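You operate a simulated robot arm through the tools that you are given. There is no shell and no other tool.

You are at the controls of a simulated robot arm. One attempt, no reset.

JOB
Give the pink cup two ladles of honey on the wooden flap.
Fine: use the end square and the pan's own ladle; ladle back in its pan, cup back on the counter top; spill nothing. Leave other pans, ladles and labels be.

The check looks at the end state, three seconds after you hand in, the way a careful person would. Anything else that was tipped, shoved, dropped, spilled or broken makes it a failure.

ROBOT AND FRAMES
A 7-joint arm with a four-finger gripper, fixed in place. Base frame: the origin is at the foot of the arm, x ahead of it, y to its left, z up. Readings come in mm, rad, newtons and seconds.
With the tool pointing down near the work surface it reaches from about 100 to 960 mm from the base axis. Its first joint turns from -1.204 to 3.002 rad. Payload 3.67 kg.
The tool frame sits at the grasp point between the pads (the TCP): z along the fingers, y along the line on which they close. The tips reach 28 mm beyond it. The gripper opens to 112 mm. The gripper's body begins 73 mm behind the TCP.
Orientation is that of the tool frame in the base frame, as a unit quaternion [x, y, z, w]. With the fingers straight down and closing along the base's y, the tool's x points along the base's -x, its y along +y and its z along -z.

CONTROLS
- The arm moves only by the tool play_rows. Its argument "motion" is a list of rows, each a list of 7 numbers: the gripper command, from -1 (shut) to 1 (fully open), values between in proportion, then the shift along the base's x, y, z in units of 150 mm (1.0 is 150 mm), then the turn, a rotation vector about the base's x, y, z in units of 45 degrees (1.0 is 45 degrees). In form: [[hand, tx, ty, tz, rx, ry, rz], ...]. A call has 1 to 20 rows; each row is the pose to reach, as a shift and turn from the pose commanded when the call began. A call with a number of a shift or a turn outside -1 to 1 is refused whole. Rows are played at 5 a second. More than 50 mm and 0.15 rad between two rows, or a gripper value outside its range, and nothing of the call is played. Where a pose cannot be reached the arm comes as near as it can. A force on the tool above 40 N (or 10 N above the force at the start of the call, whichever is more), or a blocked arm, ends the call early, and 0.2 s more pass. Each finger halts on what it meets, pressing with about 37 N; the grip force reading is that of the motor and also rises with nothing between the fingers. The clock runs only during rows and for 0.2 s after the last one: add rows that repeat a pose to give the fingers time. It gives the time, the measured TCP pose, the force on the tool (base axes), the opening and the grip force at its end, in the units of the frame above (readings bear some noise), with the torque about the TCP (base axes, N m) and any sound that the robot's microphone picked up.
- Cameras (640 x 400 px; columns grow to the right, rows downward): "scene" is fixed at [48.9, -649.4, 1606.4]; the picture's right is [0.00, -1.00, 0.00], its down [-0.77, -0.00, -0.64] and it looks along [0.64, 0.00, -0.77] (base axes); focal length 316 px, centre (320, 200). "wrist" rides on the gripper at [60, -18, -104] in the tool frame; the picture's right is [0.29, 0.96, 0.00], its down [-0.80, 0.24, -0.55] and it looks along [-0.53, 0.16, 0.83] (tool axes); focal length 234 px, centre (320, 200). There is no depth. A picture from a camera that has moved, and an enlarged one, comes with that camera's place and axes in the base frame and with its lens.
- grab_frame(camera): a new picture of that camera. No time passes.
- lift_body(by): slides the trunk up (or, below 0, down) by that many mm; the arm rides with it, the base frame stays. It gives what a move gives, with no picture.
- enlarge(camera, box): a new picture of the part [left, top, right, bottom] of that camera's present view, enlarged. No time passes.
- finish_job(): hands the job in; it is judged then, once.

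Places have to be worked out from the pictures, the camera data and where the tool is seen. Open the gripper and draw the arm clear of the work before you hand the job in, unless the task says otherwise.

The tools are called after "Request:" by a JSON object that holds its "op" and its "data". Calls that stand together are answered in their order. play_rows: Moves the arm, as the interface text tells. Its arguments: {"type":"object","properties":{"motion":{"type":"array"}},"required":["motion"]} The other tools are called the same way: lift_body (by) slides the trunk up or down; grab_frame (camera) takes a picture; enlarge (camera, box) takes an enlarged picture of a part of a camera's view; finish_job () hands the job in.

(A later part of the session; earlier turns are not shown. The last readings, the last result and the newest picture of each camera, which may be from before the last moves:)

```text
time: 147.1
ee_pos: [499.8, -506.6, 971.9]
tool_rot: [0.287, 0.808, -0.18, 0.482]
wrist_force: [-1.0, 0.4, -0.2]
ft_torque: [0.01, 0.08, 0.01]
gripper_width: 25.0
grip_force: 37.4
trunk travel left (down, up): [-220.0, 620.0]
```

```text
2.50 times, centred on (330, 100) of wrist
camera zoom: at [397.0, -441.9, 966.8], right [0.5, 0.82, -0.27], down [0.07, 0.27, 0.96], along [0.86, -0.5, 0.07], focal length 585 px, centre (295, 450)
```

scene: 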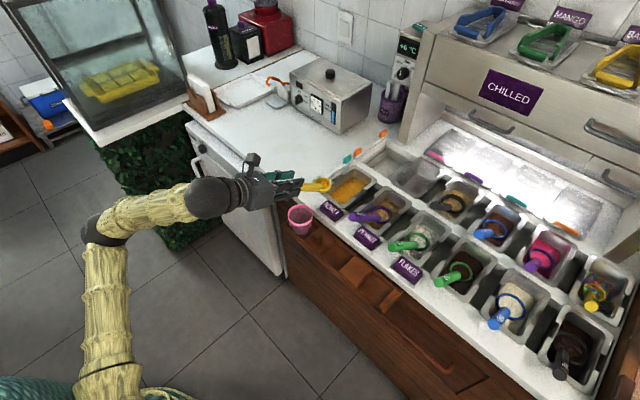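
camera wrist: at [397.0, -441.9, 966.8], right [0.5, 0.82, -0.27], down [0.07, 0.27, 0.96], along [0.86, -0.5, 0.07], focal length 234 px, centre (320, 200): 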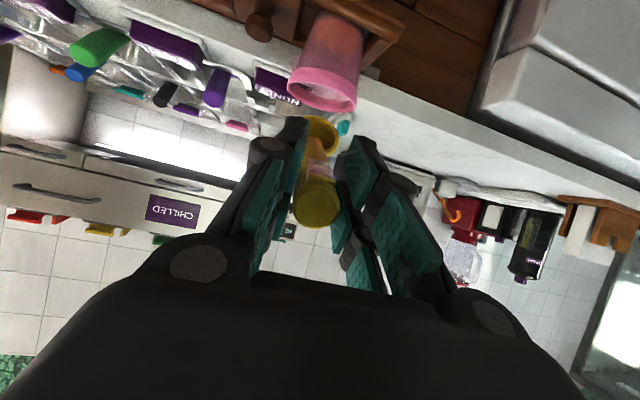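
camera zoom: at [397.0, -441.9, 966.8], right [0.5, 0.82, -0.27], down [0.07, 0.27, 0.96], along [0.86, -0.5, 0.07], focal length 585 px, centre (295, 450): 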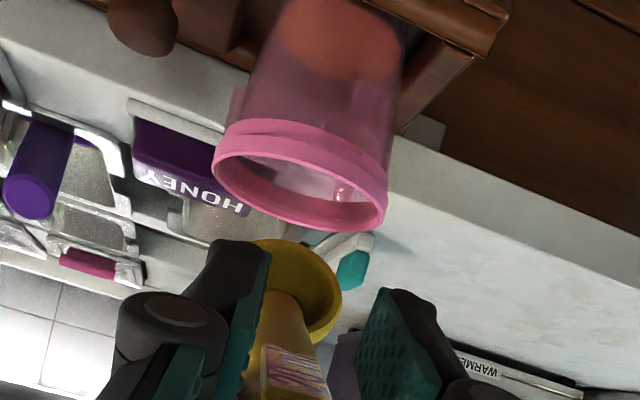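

The bowl is empty and the honey lies in the cup. I roll the ladle back upright over the cup.

Request:
{"op": "play_rows", "data": {"motion": [[-0.8, -0.002, -0.015, 0.009, -0.1127, 0.0943, 0.0784], [-0.8, -0.005, -0.03, 0.019, -0.2254, 0.1886, 0.1569], [-0.8, -0.007, -0.045, 0.028, -0.3381, 0.2829, 0.2353], [-0.8, -0.01, -0.06, 0.037, -0.4508, 0.3772, 0.3138], [-0.8, -0.012, -0.074, 0.046, -0.5635, 0.4715, 0.3922], [-0.8, -0.014, -0.089, 0.056, -0.6762, 0.5658, 0.4706], [-0.8, -0.017, -0.104, 0.065, -0.7889, 0.6601, 0.5491], [-0.8, -0.019, -0.119, 0.074, -0.9016, 0.7544, 0.6275], [-0.8, -0.019, -0.119, 0.074, -0.9016, 0.7544, 0.6275]]}}

Request:
{"op": "play_rows", "data": {"motion": [[-0.8, 0.009, -0.003, 0.017, -0.1127, 0.0943, 0.0784], [-0.8, 0.018, -0.006, 0.034, -0.2254, 0.1886, 0.1569], [-0.8, 0.026, -0.008, 0.051, -0.3381, 0.2829, 0.2353], [-0.8, 0.035, -0.011, 0.068, -0.4508, 0.3772, 0.3138], [-0.8, 0.044, -0.014, 0.085, -0.5635, 0.4715, 0.3922], [-0.8, 0.053, -0.017, 0.102, -0.6762, 0.5658, 0.4706], [-0.8, 0.061, -0.019, 0.119, -0.7889, 0.6601, 0.5491], [-0.8, 0.07, -0.022, 0.136, -0.9016, 0.7544, 0.6275], [-0.8, 0.07, -0.022, 0.136, -0.9016, 0.7544, 0.6275]]}}

Request:
{"op": "play_rows", "data": {"motion": [[-0.8, 0.013, 0.01, 0.016, -0.1127, 0.0943, 0.0784], [-0.8, 0.026, 0.02, 0.032, -0.2254, 0.1886, 0.1569], [-0.8, 0.038, 0.029, 0.048, -0.3381, 0.2829, 0.2353], [-0.8, 0.051, 0.039, 0.064, -0.4508, 0.3772, 0.3138], [-0.8, 0.064, 0.049, 0.08, -0.5635, 0.4715, 0.3922], [-0.8, 0.077, 0.059, 0.096, -0.6762, 0.5658, 0.4706], [-0.8, 0.089, 0.068, 0.112, -0.7889, 0.6601, 0.5491], [-0.8, 0.102, 0.078, 0.128, -0.9016, 0.7544, 0.6275], [-0.8, 0.102, 0.078, 0.128, -0.9016, 0.7544, 0.6275]]}}

Request:
{"op": "enlarge", "data": {"camera": "scene", "box": [260, 160, 340, 230]}}

Request:
{"op": "enlarge", "data": {"camera": "wrist", "box": [220, 60, 420, 240]}}

```text
time: 149.1
ee_pos: [497.9, -522.9, 983.4]
tool_rot: [-0.157, 0.843, -0.396, 0.328]
wrist_force: [0.6, 0.3, -0.4]
ft_torque: [0.01, 0.06, 0.02]
gripper_width: 25.0
grip_force: 36.8
trunk travel left (down, up): [-220.0, 620.0]
```

```text
time: 151.1
ee_pos: [509.7, -527.0, 1002.4]
tool_rot: [-0.557, 0.652, -0.507, 0.086]
wrist_force: [-0.2, 0.0, 0.4]
ft_torque: [0.01, 0.0, 0.02]
gripper_width: 24.8
grip_force: 37.1
trunk travel left (down, up): [-220.0, 620.0]
```

```text
time: 153.1
ee_pos: [524.0, -514.2, 1022.9]
tool_rot: [0.809, -0.285, 0.482, 0.178]
wrist_force: [0.1, -0.2, -1.3]
ft_torque: [0.02, 0.06, -0.02]
gripper_width: 25.0
grip_force: 37.2
trunk travel left (down, up): [-220.0, 620.0]
```

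```text
5.71 times, centred on (300, 195) of scene
camera zoom: at [48.9, -649.4, 1606.4], right [0.0, -1.0, 0.0], down [-0.77, 0.0, -0.64], along [0.64, 0.0, -0.77], focal length 1806 px, centre (434, 229)
```

zoom: 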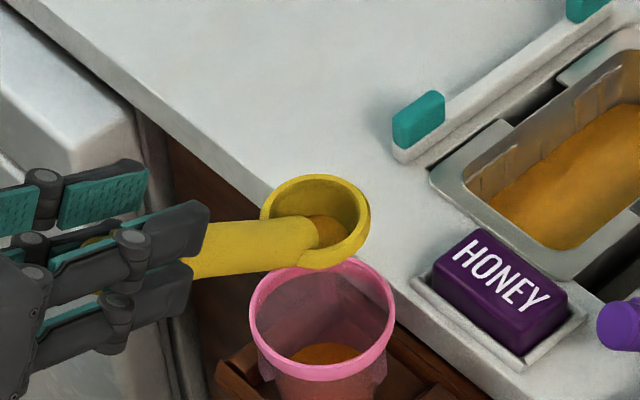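

```text
2.22 times, centred on (320, 150) of wrist
camera zoom: at [488.5, -457.9, 1123.0], right [-0.5, -0.82, 0.27], down [-0.82, 0.36, -0.44], along [0.26, -0.44, -0.86], focal length 520 px, centre (320, 311)
```

zoom: 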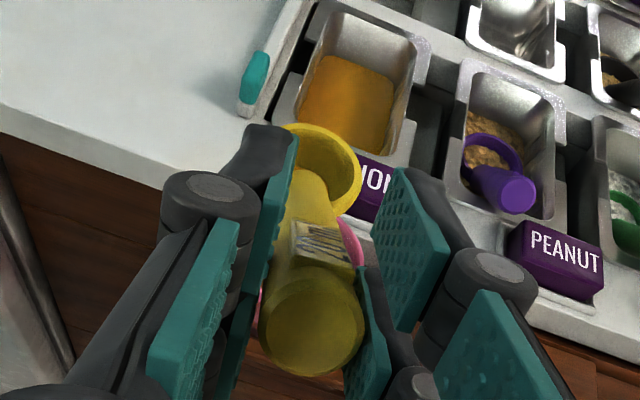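

The bowl has only the usual film left. I carry it back over the honey pan for the second ladle.

Request:
{"op": "play_rows", "data": {"motion": [[-0.8, 0.05, -0.04, 0, 0, 0, -0.018], [-0.8, 0.13, -0.106, 0, 0, 0, -0.048], [-0.8, 0.22, -0.18, 0, 0, 0, -0.08], [-0.8, 0.31, -0.254, 0, 0, 0, -0.113], [-0.8, 0.39, -0.32, 0, 0, 0, -0.142], [-0.8, 0.43, -0.353, 0, 0, 0, -0.157], [-0.8, 0.43, -0.353, 0, 0, 0, -0.157]]}}

Request:
{"op": "play_rows", "data": {"motion": [[-0.8, 0.05, -0.041, 0, 0, 0, -0.019], [-0.8, 0.14, -0.115, 0, 0, 0, -0.053], [-0.8, 0.24, -0.197, 0, 0, 0, -0.09], [-0.8, 0.34, -0.279, 0, 0, 0, -0.128], [-0.8, 0.44, -0.361, 0, 0, 0, -0.165], [-0.8, 0.54, -0.443, 0, 0, 0, -0.203], [-0.8, 0.63, -0.517, 0, 0, 0, -0.237], [-0.8, 0.667, -0.547, 0, 0, 0, -0.25], [-0.8, 0.667, -0.547, 0, 0, 0, -0.25]]}}

Request:
{"op": "enlarge", "data": {"camera": "scene", "box": [290, 130, 400, 220]}}

Request:
{"op": "enlarge", "data": {"camera": "wrist", "box": [260, 60, 380, 180]}}

```text
time: 154.7
ee_pos: [587.5, -568.3, 1023.2]
tool_rot: [0.789, -0.336, 0.47, 0.208]
wrist_force: [-0.8, 0.3, -0.9]
ft_torque: [0.01, 0.05, 0.01]
gripper_width: 24.9
grip_force: 37.2
trunk travel left (down, up): [-220.0, 620.0]
```

```text
time: 156.7
ee_pos: [689.6, -649.7, 1021.1]
tool_rot: [0.753, -0.411, 0.447, 0.252]
wrist_force: [-0.2, -0.3, -0.7]
ft_torque: [0.02, -0.01, 0.02]
gripper_width: 24.9
grip_force: 37.3
trunk travel left (down, up): [-220.0, 620.0]
```

```text
4.44 times, centred on (345, 175) of scene
camera zoom: at [48.9, -649.4, 1606.4], right [0.0, -1.0, 0.0], down [-0.77, 0.0, -0.64], along [0.64, 0.0, -0.77], focal length 1404 px, centre (209, 311)
```

zoom: 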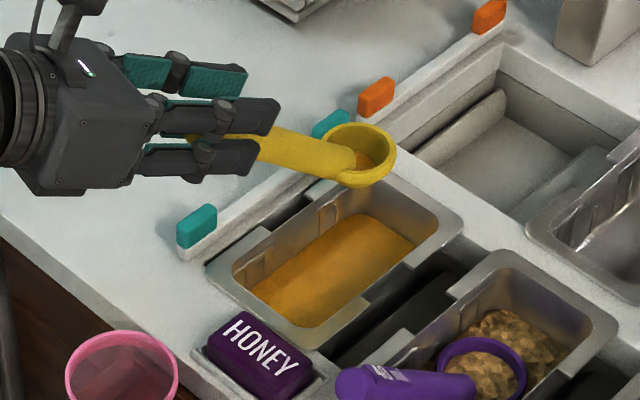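

```text
3.33 times, centred on (320, 120) of wrist
camera zoom: at [672.4, -583.8, 1122.7], right [-0.73, -0.62, 0.27], down [-0.67, 0.6, -0.44], along [0.11, -0.5, -0.86], focal length 781 px, centre (320, 467)
```

zoom: 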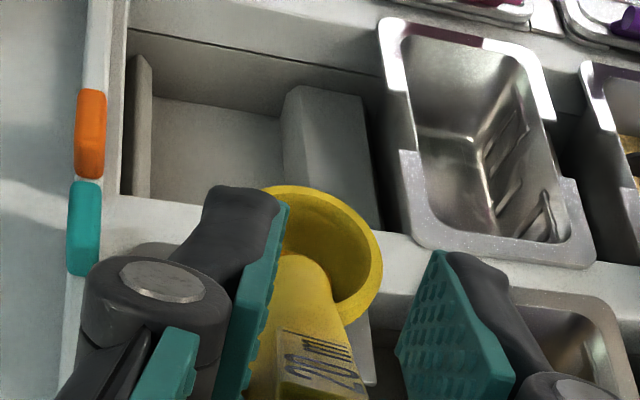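

Over the pan again. Same dip as before: level the ladle, lower into the honey, dwell, and lift.

Request:
{"op": "play_rows", "data": {"motion": [[-0.8, 0.022, -0.035, -0.063, 0.0681, 0.042, 0], [-0.8, 0.043, -0.07, -0.125, 0.1362, 0.084, 0], [-0.8, 0.064, -0.104, -0.188, 0.2042, 0.126, 0], [-0.8, 0.086, -0.139, -0.25, 0.2723, 0.168, 0], [-0.8, 0.107, -0.174, -0.313, 0.3404, 0.21, 0], [-0.8, 0.107, -0.174, -0.4, 0.3404, 0.21, 0], [-0.8, 0.107, -0.174, -0.48, 0.3404, 0.21, 0], [-0.8, 0.107, -0.174, -0.55, 0.3404, 0.21, 0], [-0.8, 0.107, -0.174, -0.593, 0.3404, 0.21, 0], [-0.8, 0.107, -0.174, -0.593, 0.3404, 0.21, 0], [-0.8, 0.107, -0.174, -0.593, 0.3404, 0.21, 0], [-0.8, 0.107, -0.174, -0.593, 0.3404, 0.21, 0], [-0.8, 0.107, -0.174, -0.593, 0.3404, 0.21, 0], [-0.8, 0.107, -0.174, -0.55, 0.3404, 0.21, 0], [-0.8, 0.107, -0.174, -0.48, 0.3404, 0.21, 0], [-0.8, 0.107, -0.174, -0.4, 0.3404, 0.21, 0], [-0.8, 0.107, -0.174, -0.313, 0.3404, 0.21, 0], [-0.8, 0.107, -0.174, -0.313, 0.3404, 0.21, 0]]}}

Request:
{"op": "enlarge", "data": {"camera": "wrist", "box": [270, 60, 370, 160]}}

Request:
{"op": "enlarge", "data": {"camera": "scene", "box": [320, 150, 400, 210]}}

```text
time: 160.5
ee_pos: [703.2, -674.0, 977.6]
tool_rot: [0.814, -0.445, 0.326, 0.183]
wrist_force: [0.6, 1.0, -1.5]
ft_torque: [0.03, 0.03, -0.01]
gripper_width: 24.8
grip_force: 37.2
trunk travel left (down, up): [-220.0, 620.0]
```

```text
4.00 times, centred on (320, 110) of wrist
camera zoom: at [705.3, -639.2, 1091.8], right [-0.7, -0.69, 0.21], down [-0.72, 0.68, -0.15], along [-0.04, -0.25, -0.97], focal length 937 px, centre (320, 560)
```

zoom: 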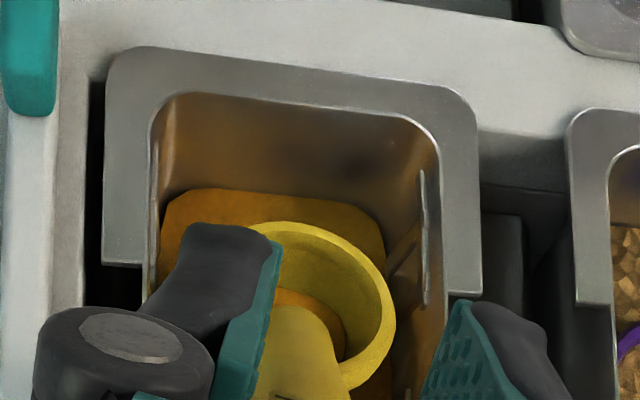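

```text
6.67 times, centred on (360, 180) of scene
camera zoom: at [48.9, -649.4, 1606.4], right [0.0, -1.0, 0.0], down [-0.77, 0.0, -0.64], along [0.64, 0.0, -0.77], focal length 2107 px, centre (53, 333)
```

zoom: 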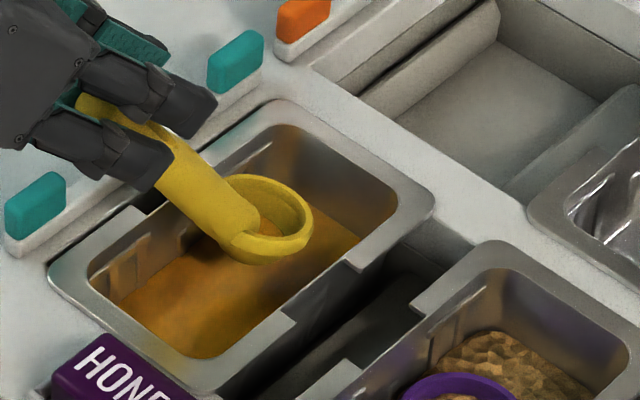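

This dip took up slightly less than the first. I dip again, going a little deeper until the pan bottom is felt, with a longer dwell.

Request:
{"op": "play_rows", "data": {"motion": [[-0.8, 0, 0, -0.1, 0, 0, 0], [-0.8, 0, 0, -0.2, 0, 0, 0], [-0.8, 0, 0, -0.27, 0, 0, 0], [-0.8, 0, 0, -0.3, 0, 0, 0], [-0.8, 0, 0, -0.315, 0, 0, 0], [-0.8, 0, 0, -0.315, 0, 0, 0]]}}

Request:
{"op": "enlarge", "data": {"camera": "wrist", "box": [270, 60, 370, 160]}}

Request:
{"op": "enlarge", "data": {"camera": "scene", "box": [320, 150, 400, 210]}}

```text
time: 161.9
ee_pos: [704.3, -675.3, 931.7]
tool_rot: [0.814, -0.445, 0.326, 0.183]
wrist_force: [-2.0, 4.6, 16.6]
ft_torque: [-0.73, -0.47, 0.04]
gripper_width: 25.0
grip_force: 36.8
trunk travel left (down, up): [-220.0, 620.0]
```

```text
4.00 times, centred on (320, 110) of wrist
camera zoom: at [705.3, -638.0, 1045.5], right [-0.7, -0.69, 0.21], down [-0.72, 0.68, -0.15], along [-0.04, -0.26, -0.97], focal length 937 px, centre (320, 560)
```

zoom: 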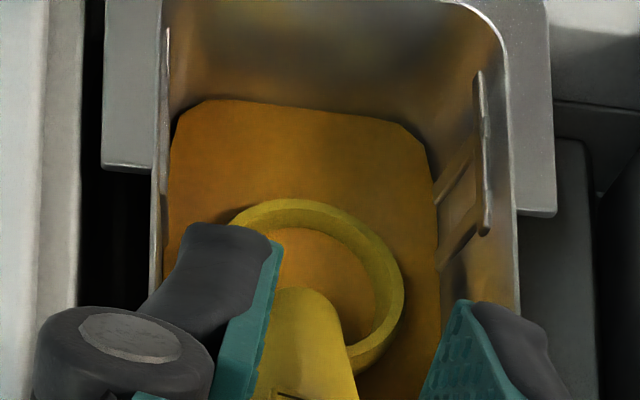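

```text
6.67 times, centred on (360, 180) of scene
camera zoom: at [48.9, -649.4, 1606.4], right [0.0, -1.0, 0.0], down [-0.77, 0.0, -0.64], along [0.64, 0.0, -0.77], focal length 2107 px, centre (53, 333)
```

zoom: 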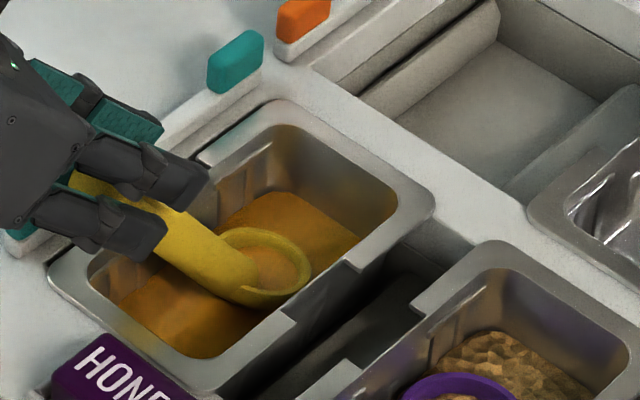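

The bowl is on the bottom; its rim stands above the honey. I tip the front lip under the surface (18° more), push forward a little and dwell.

Request:
{"op": "play_rows", "data": {"motion": [[-0.8, 0.0, 0.0, 0.015, 0, 0, 0], [-0.8, 0.033, -0.054, 0.045, 0.085, 0.0525, 0], [-0.8, 0.067, -0.109, 0.075, 0.17, 0.105, 0], [-0.8, 0.1, -0.163, 0.105, 0.255, 0.1575, 0], [-0.8, 0.134, -0.218, 0.135, 0.3404, 0.21, 0], [-0.8, 0.15, -0.244, 0.13, 0.3404, 0.21, 0], [-0.8, 0.165, -0.268, 0.13, 0.3404, 0.21, 0], [-0.8, 0.165, -0.268, 0.13, 0.3404, 0.21, 0], [-0.8, 0.165, -0.268, 0.13, 0.3404, 0.21, 0], [-0.8, 0.165, -0.268, 0.13, 0.3404, 0.21, 0], [-0.8, 0.165, -0.268, 0.13, 0.3404, 0.21, 0], [-0.8, 0.165, -0.268, 0.13, 0.3404, 0.21, 0]]}}

Request:
{"op": "enlarge", "data": {"camera": "wrist", "box": [260, 30, 380, 150]}}

Request:
{"op": "enlarge", "data": {"camera": "scene", "box": [320, 140, 400, 210]}}

```text
time: 164.5
ee_pos: [729.2, -717.5, 949.5]
tool_rot: [0.855, -0.468, 0.195, 0.11]
wrist_force: [0.0, 0.2, 6.3]
ft_torque: [-0.27, -0.14, -0.01]
gripper_width: 24.8
grip_force: 37.4
trunk travel left (down, up): [-220.0, 620.0]
```

```text
3.33 times, centred on (320, 90) of wrist
camera zoom: at [749.3, -711.9, 1067.1], right [-0.67, -0.73, 0.13], down [-0.72, 0.68, 0.15], along [-0.2, 0.01, -0.98], focal length 781 px, centre (320, 567)
```

zoom: 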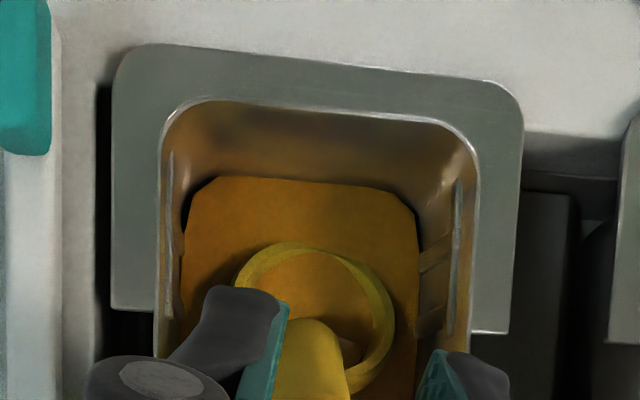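

```text
5.71 times, centred on (360, 175) of scene
camera zoom: at [48.9, -649.4, 1606.4], right [0.0, -1.0, 0.0], down [-0.77, 0.0, -0.64], along [0.64, 0.0, -0.77], focal length 1806 px, centre (91, 343)
```

zoom: 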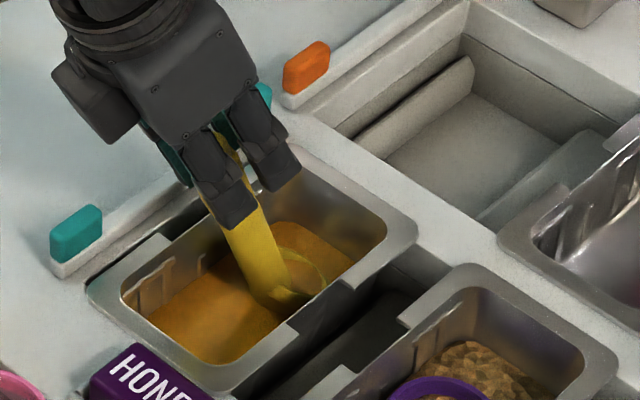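

The lip is just at the surface. I pull back a bit, tip 7° more, and push forward so the lip goes under.

Request:
{"op": "play_rows", "data": {"motion": [[-0.8, -0.04, 0.065, 0.012, 0, 0, 0], [-0.8, -0.075, 0.12, 0.02, 0.044, 0.027, 0], [-0.8, -0.07, 0.11, 0.024, 0.088, 0.054, 0], [-0.8, -0.035, 0.05, 0.027, 0.1324, 0.0817, 0], [-0.8, -0.01, 0.01, 0.027, 0.1324, 0.0817, 0], [-0.8, 0.01, -0.02, 0.025, 0.1324, 0.0817, 0], [-0.8, 0.01, -0.02, 0.025, 0.1324, 0.0817, 0], [-0.8, 0.01, -0.02, 0.025, 0.1324, 0.0817, 0], [-0.8, 0.01, -0.02, 0.025, 0.1324, 0.0817, 0], [-0.8, 0.01, -0.02, 0.025, 0.1324, 0.0817, 0], [-0.8, 0.01, -0.02, 0.025, 0.1324, 0.0817, 0]]}}

Request:
{"op": "enlarge", "data": {"camera": "wrist", "box": [260, 30, 380, 150]}}

```text
time: 166.9
ee_pos: [730.6, -717.9, 953.8]
tool_rot: [0.865, -0.474, 0.144, 0.08]
wrist_force: [-0.4, 1.5, 18.9]
ft_torque: [-0.52, -0.34, 0.01]
gripper_width: 24.8
grip_force: 37.3
trunk travel left (down, up): [-220.0, 620.0]
```

```text
3.33 times, centred on (320, 90) of wrist
camera zoom: at [758.9, -726.4, 1069.9], right [-0.66, -0.74, 0.1], down [-0.7, 0.66, 0.27], along [-0.26, 0.11, -0.96], focal length 781 px, centre (320, 567)
```

zoom: 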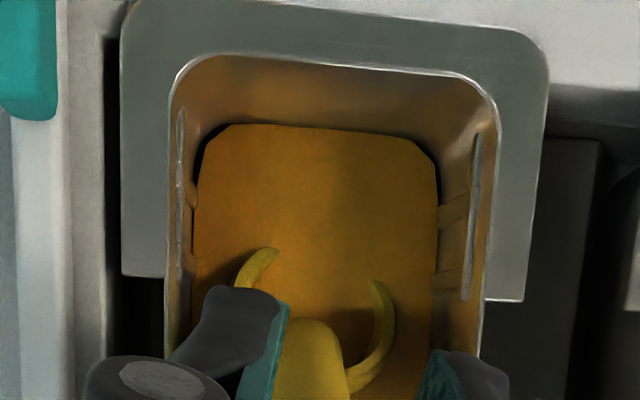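

The lip is well under. I level the ladle at the bottom, then lift slowly.

Request:
{"op": "play_rows", "data": {"motion": [[-0.8, -0.03, 0.05, -0.012, -0.0788, -0.0486, 0], [-0.8, -0.062, 0.1, -0.033, -0.1576, -0.0972, 0], [-0.8, -0.094, 0.152, -0.057, -0.2364, -0.1459, 0], [-0.8, -0.127, 0.205, -0.084, -0.3152, -0.1945, 0], [-0.8, -0.16, 0.258, -0.113, -0.394, -0.2431, 0], [-0.8, -0.192, 0.311, -0.143, -0.4728, -0.2917, 0], [-0.8, -0.192, 0.311, -0.143, -0.4728, -0.2917, 0], [-0.8, -0.192, 0.311, -0.1, -0.4728, -0.2917, 0], [-0.8, -0.192, 0.311, -0.03, -0.4728, -0.2917, 0], [-0.8, -0.192, 0.311, 0.05, -0.4728, -0.2917, 0], [-0.8, -0.192, 0.311, 0.13, -0.4728, -0.2917, 0], [-0.8, -0.192, 0.311, 0.16, -0.4728, -0.2917, 0], [-0.8, -0.192, 0.311, 0.16, -0.4728, -0.2917, 0]]}}

Request:
{"op": "enlarge", "data": {"camera": "wrist", "box": [270, 60, 370, 160]}}

Request:
{"op": "enlarge", "data": {"camera": "scene", "box": [320, 150, 400, 210]}}

```text
time: 169.7
ee_pos: [702.4, -674.0, 976.6]
tool_rot: [0.814, -0.446, 0.324, 0.183]
wrist_force: [0.1, -0.3, -0.3]
ft_torque: [0.06, 0.04, 0.02]
gripper_width: 25.0
grip_force: 36.6
trunk travel left (down, up): [-220.0, 620.0]
```

```text
4.00 times, centred on (320, 110) of wrist
camera zoom: at [704.0, -637.2, 1091.4], right [-0.7, -0.69, 0.21], down [-0.72, 0.68, -0.15], along [-0.04, -0.25, -0.97], focal length 937 px, centre (320, 560)
```

zoom: 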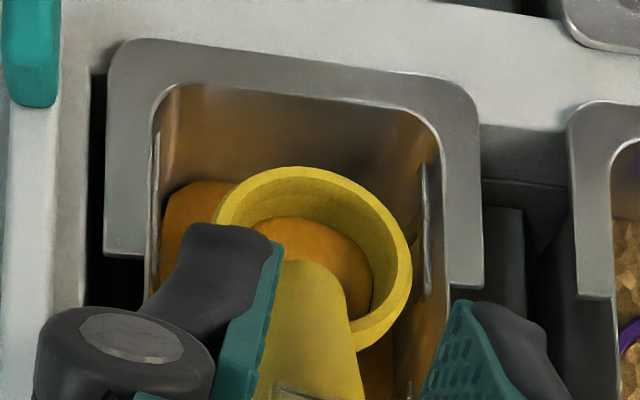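

```text
6.67 times, centred on (360, 180) of scene
camera zoom: at [48.9, -649.4, 1606.4], right [0.0, -1.0, 0.0], down [-0.77, 0.0, -0.64], along [0.64, 0.0, -0.77], focal length 2107 px, centre (53, 333)
```

zoom: 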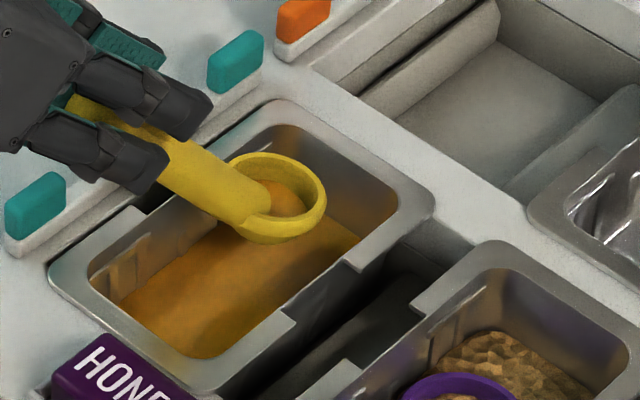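

The portion now matches the first one (the ladle pivoted ~5° in the grip, which I account for). I wait for drips, then raise and pitch back to the carrying attitude.

Request:
{"op": "play_rows", "data": {"motion": [[-0.8, 0, 0, 0, 0, 0, 0], [-0.8, 0, 0, 0, 0, 0, 0], [-0.8, 0, 0, 0, 0, 0, 0], [-0.8, 0, 0, 0, 0, 0, 0], [-0.8, 0, 0, 0, 0, 0, 0], [-0.8, 0, 0, 0, 0, 0, 0], [-0.8, 0, 0, 0, 0, 0, 0], [-0.8, 0, 0, 0, 0, 0, 0], [-0.8, 0, 0, 0, 0, 0, 0], [-0.8, 0, 0, 0, 0, 0, 0], [-0.8, 0, 0, 0, 0, 0, 0], [-0.8, 0, 0, 0, 0, 0, 0], [-0.8, -0.017, 0.027, 0.04, -0.0567, -0.035, 0], [-0.8, -0.033, 0.054, 0.081, -0.1135, -0.07, 0], [-0.8, -0.05, 0.08, 0.121, -0.1702, -0.105, 0], [-0.8, -0.066, 0.107, 0.161, -0.2269, -0.14, 0], [-0.8, -0.083, 0.134, 0.2, -0.2837, -0.175, 0], [-0.8, -0.099, 0.161, 0.242, -0.3404, -0.21, 0], [-0.8, -0.099, 0.161, 0.242, -0.3404, -0.21, 0]]}}

Request:
{"op": "enlarge", "data": {"camera": "wrist", "box": [260, 60, 380, 180]}}

Request:
{"op": "enlarge", "data": {"camera": "scene", "box": [310, 120, 400, 190]}}

```text
time: 173.3
ee_pos: [705.5, -679.7, 889.2]
tool_rot: [0.795, -0.415, 0.347, 0.274]
wrist_force: [-2.1, -1.5, 3.0]
ft_torque: [-0.04, -0.01, -0.07]
gripper_width: 25.2
grip_force: 37.2
trunk travel left (down, up): [-220.0, 620.0]
stopped in row 17: the arm was blocked; the commanded pose is now the measured one
```

```text
3.33 times, centred on (320, 120) of wrist
camera zoom: at [712.7, -621.0, 995.0], right [-0.69, -0.62, 0.37], down [-0.71, 0.65, -0.25], along [-0.09, -0.43, -0.9], focal length 781 px, centre (320, 467)
```

zoom: 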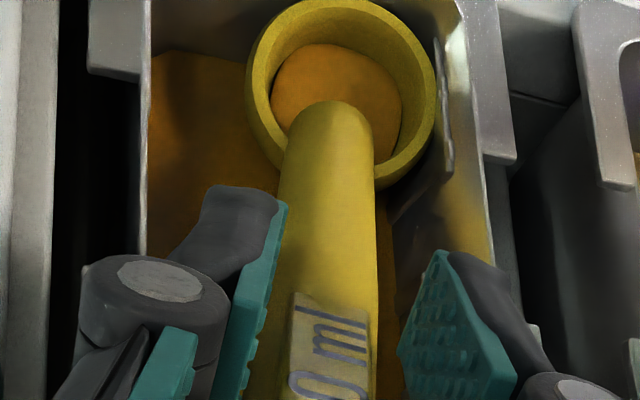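

```text
5.71 times, centred on (355, 155) of scene
camera zoom: at [48.9, -649.4, 1606.4], right [0.0, -1.0, 0.0], down [-0.77, 0.0, -0.64], along [0.64, 0.0, -0.77], focal length 1806 px, centre (120, 457)
```

zoom: 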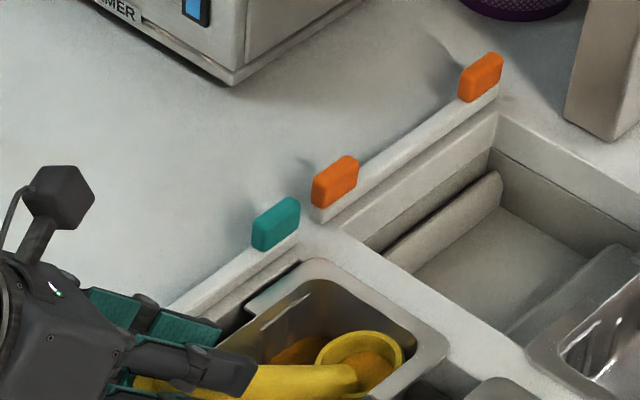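

The arm was blocked again and sank with the bowl inside the pan. I inspect the whole scene before doing anything.

Request:
{"op": "grab_frame", "data": {"camera": "scene"}}

Request:
{"op": "enlarge", "data": {"camera": "scene", "box": [280, 150, 400, 240]}}

Request:
{"op": "grab_frame", "data": {"camera": "wrist"}}

```text
taken
```

scene: 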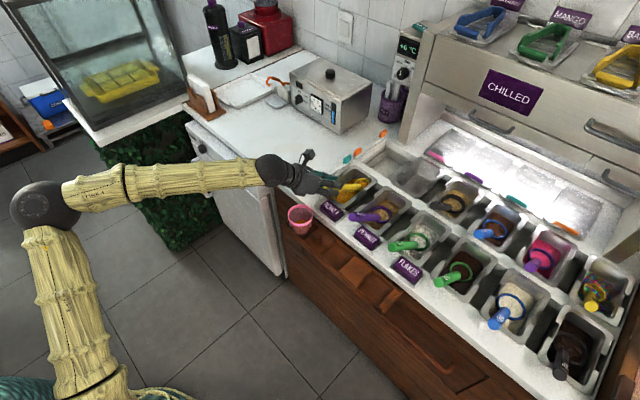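

```text
4.44 times, centred on (340, 195) of scene
camera zoom: at [48.9, -649.4, 1606.4], right [0.0, -1.0, 0.0], down [-0.77, 0.0, -0.64], along [0.64, 0.0, -0.77], focal length 1404 px, centre (231, 222)
```

zoom: 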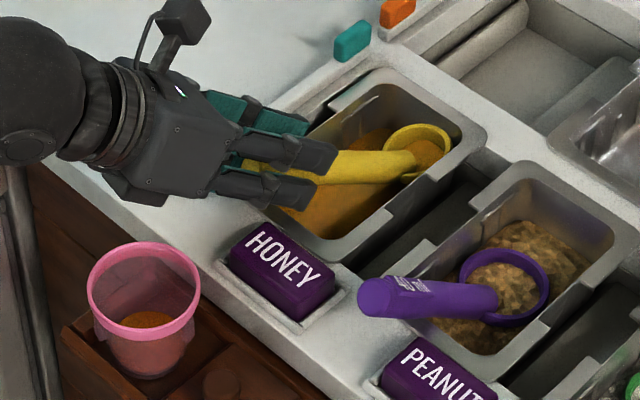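

```text
taken
camera wrist: at [712.7, -621.0, 995.0], right [-0.69, -0.62, 0.37], down [-0.71, 0.65, -0.25], along [-0.09, -0.43, -0.9], focal length 234 px, centre (320, 200)
```

wrist: 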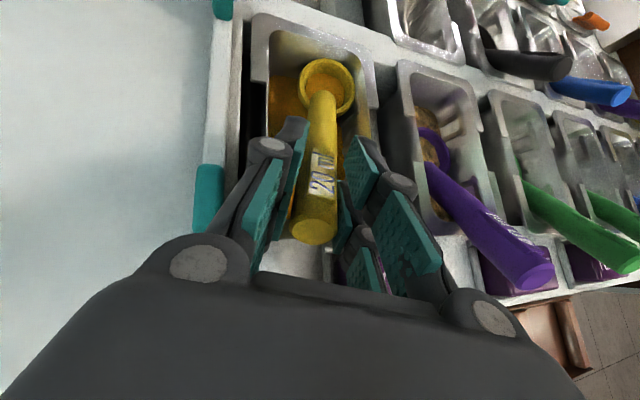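

Cup and label are fine and the honey is still inside the pan and bowl. The block seems tied to stretching the arm; I set the ladle back down properly, release, and bring the arm to the good posture again.

Request:
{"op": "play_rows", "data": {"motion": [[-0.8, -0.02, 0.03, 0.03, 0.02, 0.01, 0], [-0.8, -0.045, 0.07, 0.06, 0.08, 0.05, 0], [-0.8, -0.07, 0.105, 0.07, 0.16, 0.1, 0], [-0.8, -0.097, 0.143, 0.067, 0.245, 0.151, 0], [-0.8, -0.097, 0.143, 0.067, 0.245, 0.151, 0]]}}

Request:
{"op": "enlarge", "data": {"camera": "scene", "box": [290, 150, 400, 220]}}

Request:
{"op": "enlarge", "data": {"camera": "wrist", "box": [240, 20, 400, 260]}}

```text
time: 174.5
ee_pos: [693.8, -653.9, 903.7]
tool_rot: [0.837, -0.427, 0.261, 0.221]
wrist_force: [0.0, -0.1, -0.6]
ft_torque: [0.05, 0.0, -0.01]
gripper_width: 25.1
grip_force: 36.8
trunk travel left (down, up): [-220.0, 620.0]
```

```text
5.71 times, centred on (345, 185) of scene
camera zoom: at [48.9, -649.4, 1606.4], right [0.0, -1.0, 0.0], down [-0.77, 0.0, -0.64], along [0.64, 0.0, -0.77], focal length 1806 px, centre (177, 286)
```

zoom: 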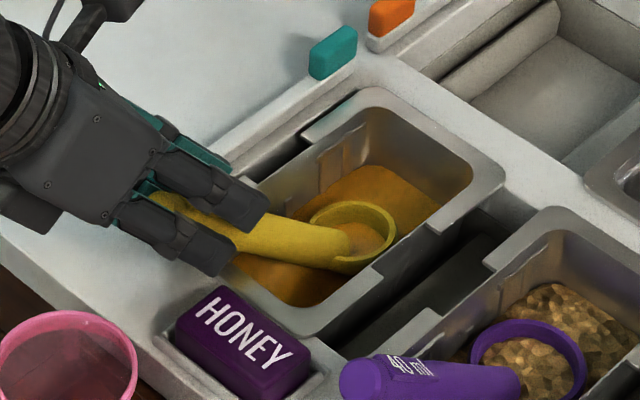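

```text
1.67 times, centred on (320, 140) of wrist
camera zoom: at [712.6, -617.1, 1016.6], right [-0.65, -0.69, 0.32], down [-0.73, 0.68, -0.04], along [-0.19, -0.26, -0.95], focal length 390 px, centre (320, 300)
```

zoom: 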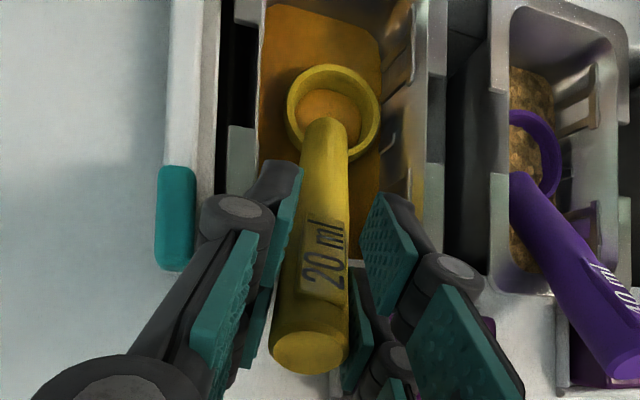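

The ladle is in its rest place. I release it with a small opening and rise straight up.

Request:
{"op": "play_rows", "data": {"motion": [[-0.6, 0, 0, 0, 0, 0, 0], [-0.54, 0, 0, 0, 0, 0, 0], [-0.5, 0, 0, 0, 0, 0, 0], [-0.42, 0, 0, 0, 0, 0, 0], [-0.42, 0, 0, 0, 0, 0, 0], [-0.42, 0, 0, 0.04, 0, 0, 0], [-0.42, 0, 0, 0.12, 0, 0, 0], [-0.42, 0, 0, 0.25, 0, 0, 0], [-0.42, 0, 0, 0.4, 0, 0, 0], [-0.42, 0, 0, 0.4, 0, 0, 0]]}}

Request:
{"op": "enlarge", "data": {"camera": "scene", "box": [290, 150, 400, 220]}}

Request:
{"op": "grab_frame", "data": {"camera": "scene"}}

```text
time: 176.7
ee_pos: [692.9, -652.6, 962.6]
tool_rot: [0.837, -0.427, 0.26, 0.221]
wrist_force: [0.1, -0.4, -0.2]
ft_torque: [0.0, -0.05, -0.05]
gripper_width: 32.4
grip_force: 0.2
trunk travel left (down, up): [-220.0, 620.0]
```

```text
5.71 times, centred on (345, 185) of scene
camera zoom: at [48.9, -649.4, 1606.4], right [0.0, -1.0, 0.0], down [-0.77, 0.0, -0.64], along [0.64, 0.0, -0.77], focal length 1806 px, centre (177, 286)
```

zoom: 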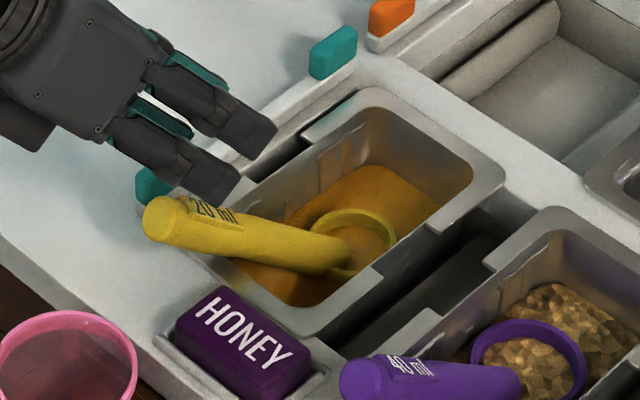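

```text
taken
```

scene: 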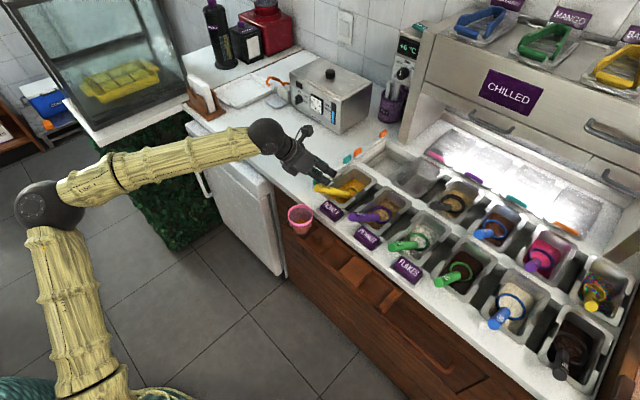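

Ladle lies well. I now take the arm through the known good path: up, upright with a yaw, and inward.

Request:
{"op": "play_rows", "data": {"motion": [[-0.42, 0, 0.02, 0.09, 0.0648, -0.0274, -0.1381], [-0.42, 0, 0.05, 0.18, 0.1295, -0.0547, -0.2763], [-0.42, -0.01, 0.1, 0.27, 0.1943, -0.0821, -0.4144], [-0.42, -0.01, 0.16, 0.36, 0.259, -0.1095, -0.5525], [-0.42, -0.02, 0.22, 0.44, 0.3238, -0.1369, -0.6906], [-0.42, -0.02, 0.29, 0.513, 0.3885, -0.1642, -0.8288], [-0.42, -0.02, 0.35, 0.513, 0.4533, -0.1916, -0.9669], [-0.42, -0.02, 0.35, 0.513, 0.4533, -0.1916, -0.9669]]}}

Request:
{"op": "play_rows", "data": {"motion": [[-0.42, 0, 0.06, -0.02, 0.0648, -0.0274, -0.1381], [-0.42, -0.01, 0.12, -0.05, 0.1295, -0.0547, -0.2763], [-0.42, -0.01, 0.19, -0.07, 0.1943, -0.0821, -0.4144], [-0.42, -0.02, 0.26, -0.1, 0.259, -0.1095, -0.5525], [-0.42, -0.03, 0.33, -0.13, 0.3238, -0.1369, -0.6906], [-0.42, -0.033, 0.4, -0.15, 0.3885, -0.1642, -0.8288], [-0.42, -0.033, 0.447, -0.167, 0.4533, -0.1916, -0.9669], [-0.42, -0.033, 0.447, -0.167, 0.4533, -0.1916, -0.9669]]}}

Request:
{"op": "grab_frame", "data": {"camera": "scene"}}

```text
time: 178.5
ee_pos: [689.8, -600.6, 1039.3]
tool_rot: [-0.623, 0.759, -0.143, -0.121]
wrist_force: [0.1, 1.1, 0.2]
ft_torque: [0.01, -0.01, 0.02]
gripper_width: 32.5
grip_force: 0.0
trunk travel left (down, up): [-220.0, 620.0]
```

```text
time: 180.3
ee_pos: [687.1, -535.7, 1015.2]
tool_rot: [-0.299, 0.954, 0.0, 0.0]
wrist_force: [0.5, -0.4, 0.0]
ft_torque: [0.01, -0.02, -0.03]
gripper_width: 32.5
grip_force: 0.0
trunk travel left (down, up): [-220.0, 620.0]
```

```text
taken
```

scene: 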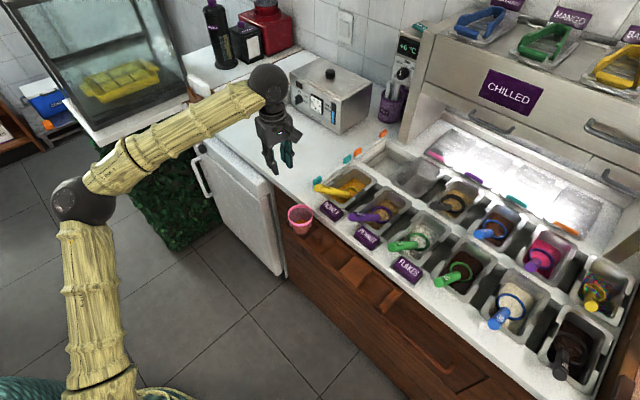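

As before; now tilt outward 50° here.

Request:
{"op": "play_rows", "data": {"motion": [[-0.42, -0.044, 0.063, 0, -0.152, -0.1057, 0], [-0.42, -0.087, 0.125, -0.01, -0.304, -0.2113, 0], [-0.42, -0.129, 0.185, -0.02, -0.456, -0.317, 0], [-0.42, -0.167, 0.21, -0.03, -0.608, -0.4227, 0], [-0.42, -0.18, 0.23, -0.05, -0.76, -0.5283, 0], [-0.42, -0.19, 0.25, -0.05, -0.912, -0.634, 0], [-0.42, -0.19, 0.25, -0.05, -0.912, -0.634, 0]]}}

Request:
{"op": "grab_frame", "data": {"camera": "scene"}}

```text
time: 181.9
ee_pos: [657.2, -496.3, 1005.4]
tool_rot: [-0.272, 0.864, -0.405, 0.126]
wrist_force: [-0.4, 0.8, -0.8]
ft_torque: [-0.01, 0.01, -0.01]
gripper_width: 32.8
grip_force: 0.0
trunk travel left (down, up): [-220.0, 620.0]
```

```text
taken
```

scene: 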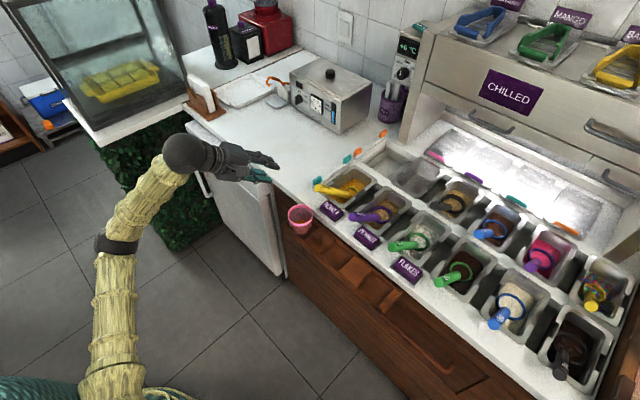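

Good posture restored. I roll back to the gripping roll with ≈70° tilt while moving out toward the ladle.

Request:
{"op": "play_rows", "data": {"motion": [[-0.42, 0, -0.07, 0.04, -0.1044, 0.1039, 0.0806], [-0.42, 0.01, -0.14, 0.08, -0.2087, 0.2078, 0.1611], [-0.42, 0.01, -0.22, 0.12, -0.3131, 0.3117, 0.2417], [-0.42, 0.02, -0.29, 0.16, -0.4175, 0.4156, 0.3223], [-0.42, 0.02, -0.36, 0.16, -0.5218, 0.5195, 0.4028], [-0.42, 0.02, -0.43, 0.16, -0.6262, 0.6234, 0.4834], [-0.42, 0.02, -0.43, 0.16, -0.6262, 0.6234, 0.4834]]}}

Request:
{"op": "play_rows", "data": {"motion": [[-0.39, 0.01, -0.08, 0, -0.1044, 0.1039, 0.0806], [-0.39, 0.02, -0.16, -0.01, -0.2087, 0.2078, 0.1611], [-0.39, 0.03, -0.24, -0.02, -0.3131, 0.3117, 0.2417], [-0.39, 0.04, -0.32, -0.04, -0.4175, 0.4156, 0.3223], [-0.39, 0.05, -0.4, -0.06, -0.5218, 0.5195, 0.4028], [-0.39, 0.05, -0.47, -0.07, -0.6262, 0.6234, 0.4834], [-0.39, 0.05, -0.47, -0.07, -0.6262, 0.6234, 0.4834]]}}

Request:
{"op": "grab_frame", "data": {"camera": "wrist"}}

Request:
{"op": "grab_frame", "data": {"camera": "scene"}}

```text
time: 183.5
ee_pos: [660.6, -561.6, 1031.5]
tool_rot: [-0.537, 0.681, -0.491, -0.081]
wrist_force: [0.2, -0.6, -0.6]
ft_torque: [-0.01, 0.0, -0.03]
gripper_width: 32.7
grip_force: 0.1
trunk travel left (down, up): [-220.0, 620.0]
```

```text
time: 185.1
ee_pos: [666.9, -631.9, 1020.6]
tool_rot: [0.719, -0.392, 0.503, 0.274]
wrist_force: [-0.2, 0.2, -0.3]
ft_torque: [-0.02, 0.01, -0.02]
gripper_width: 34.2
grip_force: 0.1
trunk travel left (down, up): [-220.0, 620.0]
```

```text
taken
camera wrist: at [640.5, -556.4, 1110.3], right [-0.75, -0.6, 0.27], down [-0.63, 0.54, -0.56], along [0.19, -0.59, -0.78], focal length 234 px, centre (320, 200)
```

wrist: 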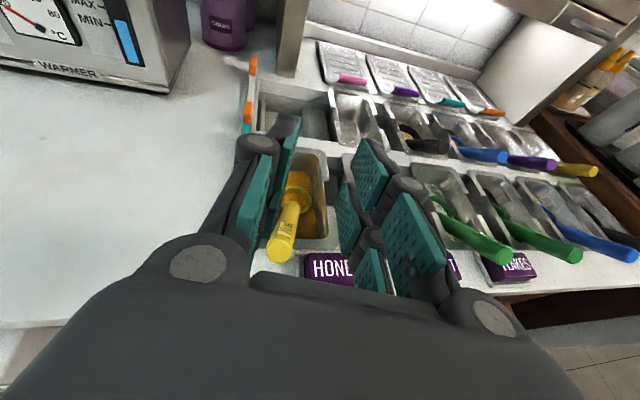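

```text
taken
```

scene: 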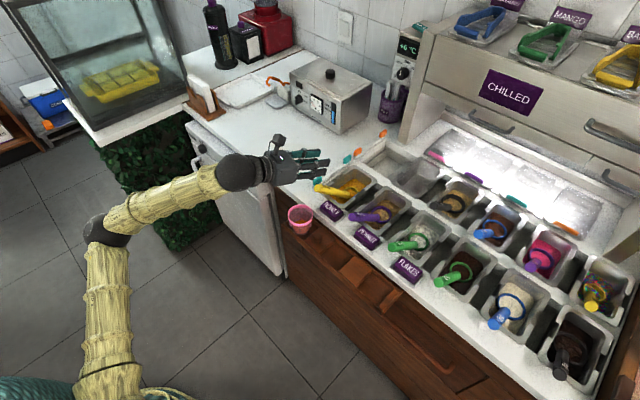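

Good posture (elbow low). I zoom to locate the ladle again.

Request:
{"op": "enlarge", "data": {"camera": "wrist", "box": [240, 140, 360, 280]}}

Request:
{"op": "enlarge", "data": {"camera": "scene", "box": [300, 160, 380, 220]}}

```text
2.86 times, centred on (300, 210) of wrist
camera zoom: at [640.5, -556.4, 1110.3], right [-0.75, -0.6, 0.27], down [-0.63, 0.54, -0.56], along [0.19, -0.59, -0.78], focal length 669 px, centre (377, 171)
```

zoom: 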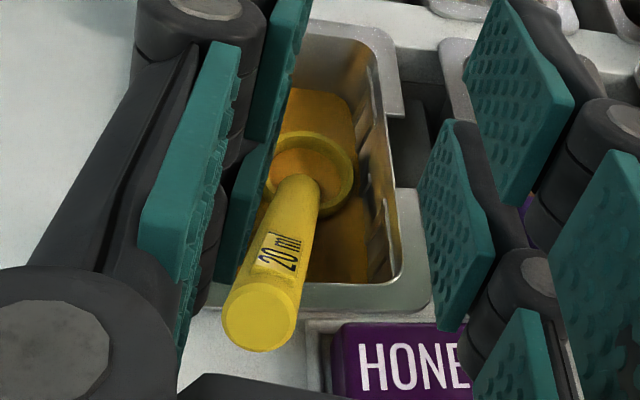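

```text
6.67 times, centred on (340, 190) of scene
camera zoom: at [48.9, -649.4, 1606.4], right [0.0, -1.0, 0.0], down [-0.77, 0.0, -0.64], along [0.64, 0.0, -0.77], focal length 2107 px, centre (187, 267)
```

zoom: 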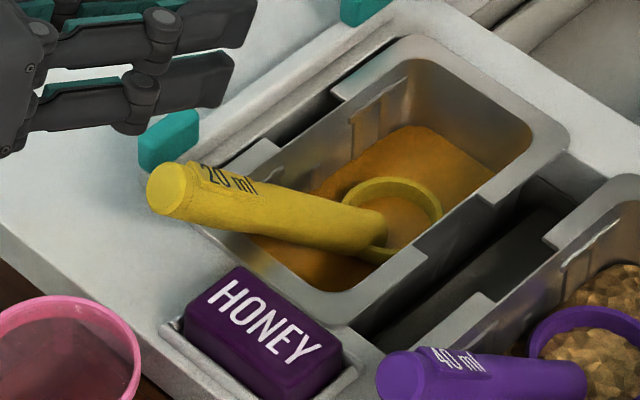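

Ladle: handle end ≈ (679,-633,908), ring ≈ (731,-742,828), heading -64°. I align the heading and go to ~55 mm above grip height.

Request:
{"op": "play_rows", "data": {"motion": [[-0.39, 0.03, -0.015, -0.1, 0, 0, -0.04], [-0.39, 0.06, -0.03, -0.2, 0, 0, -0.08], [-0.39, 0.09, -0.045, -0.3, 0, 0, -0.12], [-0.39, 0.107, -0.057, -0.4, 0, 0, -0.16], [-0.39, 0.107, -0.057, -0.4, 0, 0, -0.16]]}}

Request:
{"op": "enlarge", "data": {"camera": "wrist", "box": [220, 80, 420, 300]}}

Request:
{"op": "enlarge", "data": {"camera": "scene", "box": [290, 150, 390, 220]}}

```text
time: 186.3
ee_pos: [682.5, -642.0, 959.3]
tool_rot: [0.693, -0.436, 0.486, 0.305]
wrist_force: [0.2, 0.2, -1.1]
ft_torque: [-0.02, -0.02, -0.01]
gripper_width: 34.2
grip_force: 0.1
trunk travel left (down, up): [-220.0, 620.0]
```

```text
1.82 times, centred on (320, 190) of wrist
camera zoom: at [666.1, -562.2, 1050.2], right [-0.82, -0.5, 0.27], down [-0.56, 0.61, -0.56], along [0.12, -0.61, -0.78], focal length 426 px, centre (320, 218)
```

zoom: 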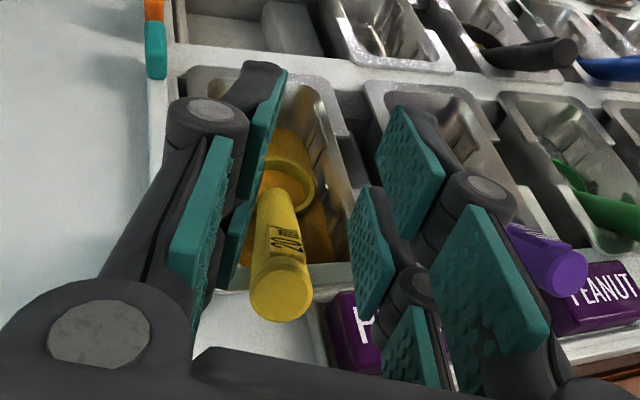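

```text
5.71 times, centred on (340, 185) of scene
camera zoom: at [48.9, -649.4, 1606.4], right [0.0, -1.0, 0.0], down [-0.77, 0.0, -0.64], along [0.64, 0.0, -0.77], focal length 1806 px, centre (206, 286)
```

zoom: 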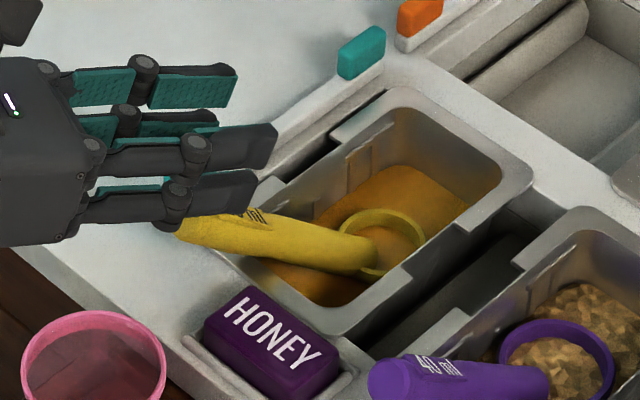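

Aligned within 1.5 mm. I descend to grip height in steps.

Request:
{"op": "play_rows", "data": {"motion": [[-0.39, 0.009, 0.004, -0.1, 0, 0, 0], [-0.39, 0.009, 0.004, -0.2, 0, 0, 0], [-0.39, 0.009, 0.004, -0.28, 0, 0, 0], [-0.39, 0.009, 0.004, -0.32, 0, 0, 0], [-0.39, 0.009, 0.004, -0.345, 0, 0, 0], [-0.39, 0.009, 0.004, -0.345, 0, 0, 0]]}}

Request:
{"op": "enlarge", "data": {"camera": "wrist", "box": [220, 80, 420, 300]}}

Request:
{"op": "enlarge", "data": {"camera": "scene", "box": [290, 150, 390, 220]}}

```text
time: 187.7
ee_pos: [685.7, -641.1, 908.7]
tool_rot: [0.694, -0.437, 0.485, 0.305]
wrist_force: [-0.8, -0.5, -0.5]
ft_torque: [0.03, 0.01, 0.0]
gripper_width: 34.2
grip_force: 0.0
trunk travel left (down, up): [-220.0, 620.0]
```

```text
1.82 times, centred on (320, 190) of wrist
camera zoom: at [668.3, -562.2, 998.2], right [-0.82, -0.5, 0.27], down [-0.56, 0.61, -0.56], along [0.12, -0.61, -0.78], focal length 426 px, centre (320, 218)
```

zoom: 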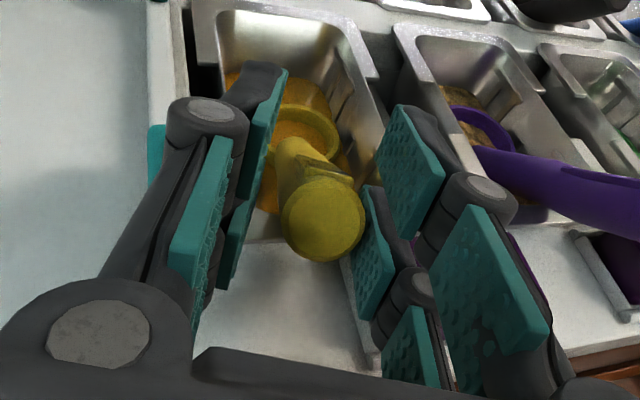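

```text
5.71 times, centred on (340, 185) of scene
camera zoom: at [48.9, -649.4, 1606.4], right [0.0, -1.0, 0.0], down [-0.77, 0.0, -0.64], along [0.64, 0.0, -0.77], focal length 1806 px, centre (206, 286)
```

zoom: 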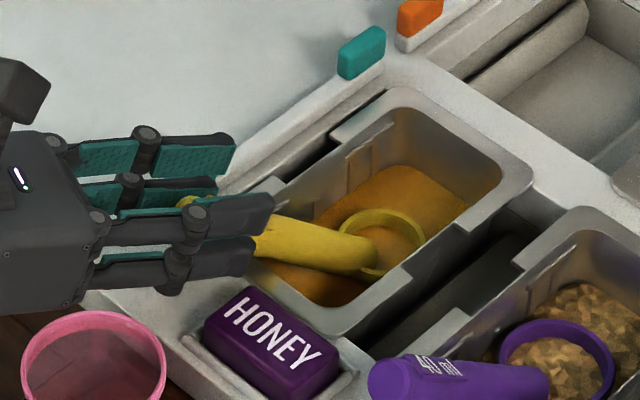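

Centred, no contact. 2.5 mm lower and close.

Request:
{"op": "play_rows", "data": {"motion": [[-0.39, 0, 0, -0.017, 0, 0, 0], [-0.39, 0, 0, -0.017, 0, 0, 0], [-0.45, 0, 0, -0.017, 0, 0, 0], [-0.52, 0, 0, -0.017, 0, 0, 0], [-0.58, 0, 0, -0.017, 0, 0, 0], [-0.65, 0, 0, -0.017, 0, 0, 0], [-0.75, 0, 0, -0.017, 0, 0, 0], [-0.8, 0, 0, -0.017, 0, 0, 0], [-0.8, 0, 0, -0.017, 0, 0, 0]]}}

Request:
{"op": "enlarge", "data": {"camera": "wrist", "box": [220, 80, 420, 300]}}

```text
time: 189.7
ee_pos: [684.0, -641.7, 905.9]
tool_rot: [0.694, -0.437, 0.485, 0.305]
wrist_force: [1.4, -0.1, 1.2]
ft_torque: [-0.01, 0.0, 0.02]
gripper_width: 24.8
grip_force: 36.8
trunk travel left (down, up): [-220.0, 620.0]
```

```text
1.82 times, centred on (320, 190) of wrist
camera zoom: at [667.6, -561.9, 995.7], right [-0.82, -0.5, 0.27], down [-0.56, 0.61, -0.56], along [0.12, -0.61, -0.78], focal length 426 px, centre (320, 218)
```

zoom: 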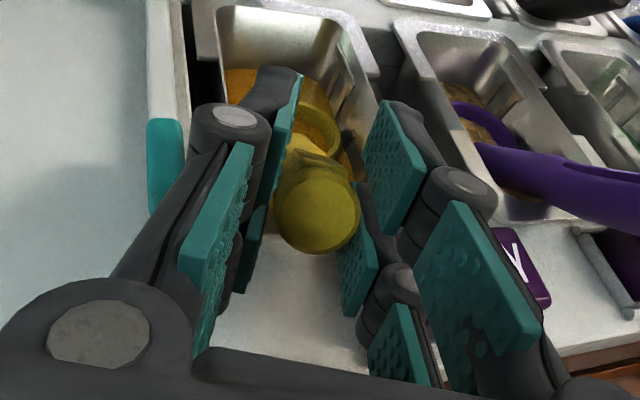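

Gripped firmly. Before scooping I check how much honey the cup holds now.

Request:
{"op": "enlarge", "data": {"camera": "scene", "box": [280, 195, 320, 240]}}

```text
8.89 times, centred on (300, 218) of scene
camera zoom: at [48.9, -649.4, 1606.4], right [0.0, -1.0, 0.0], down [-0.77, 0.0, -0.64], along [0.64, 0.0, -0.77], focal length 2809 px, centre (498, 44)
```

zoom: 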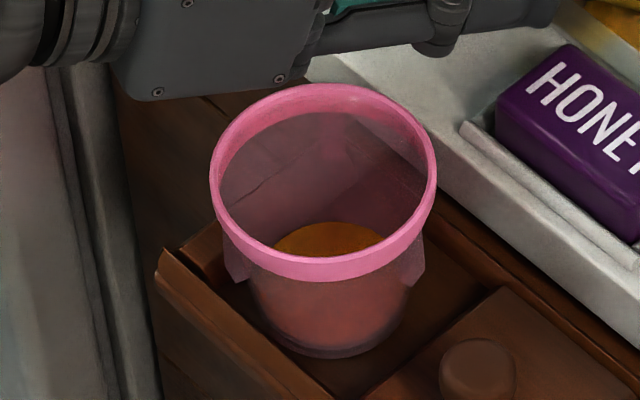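

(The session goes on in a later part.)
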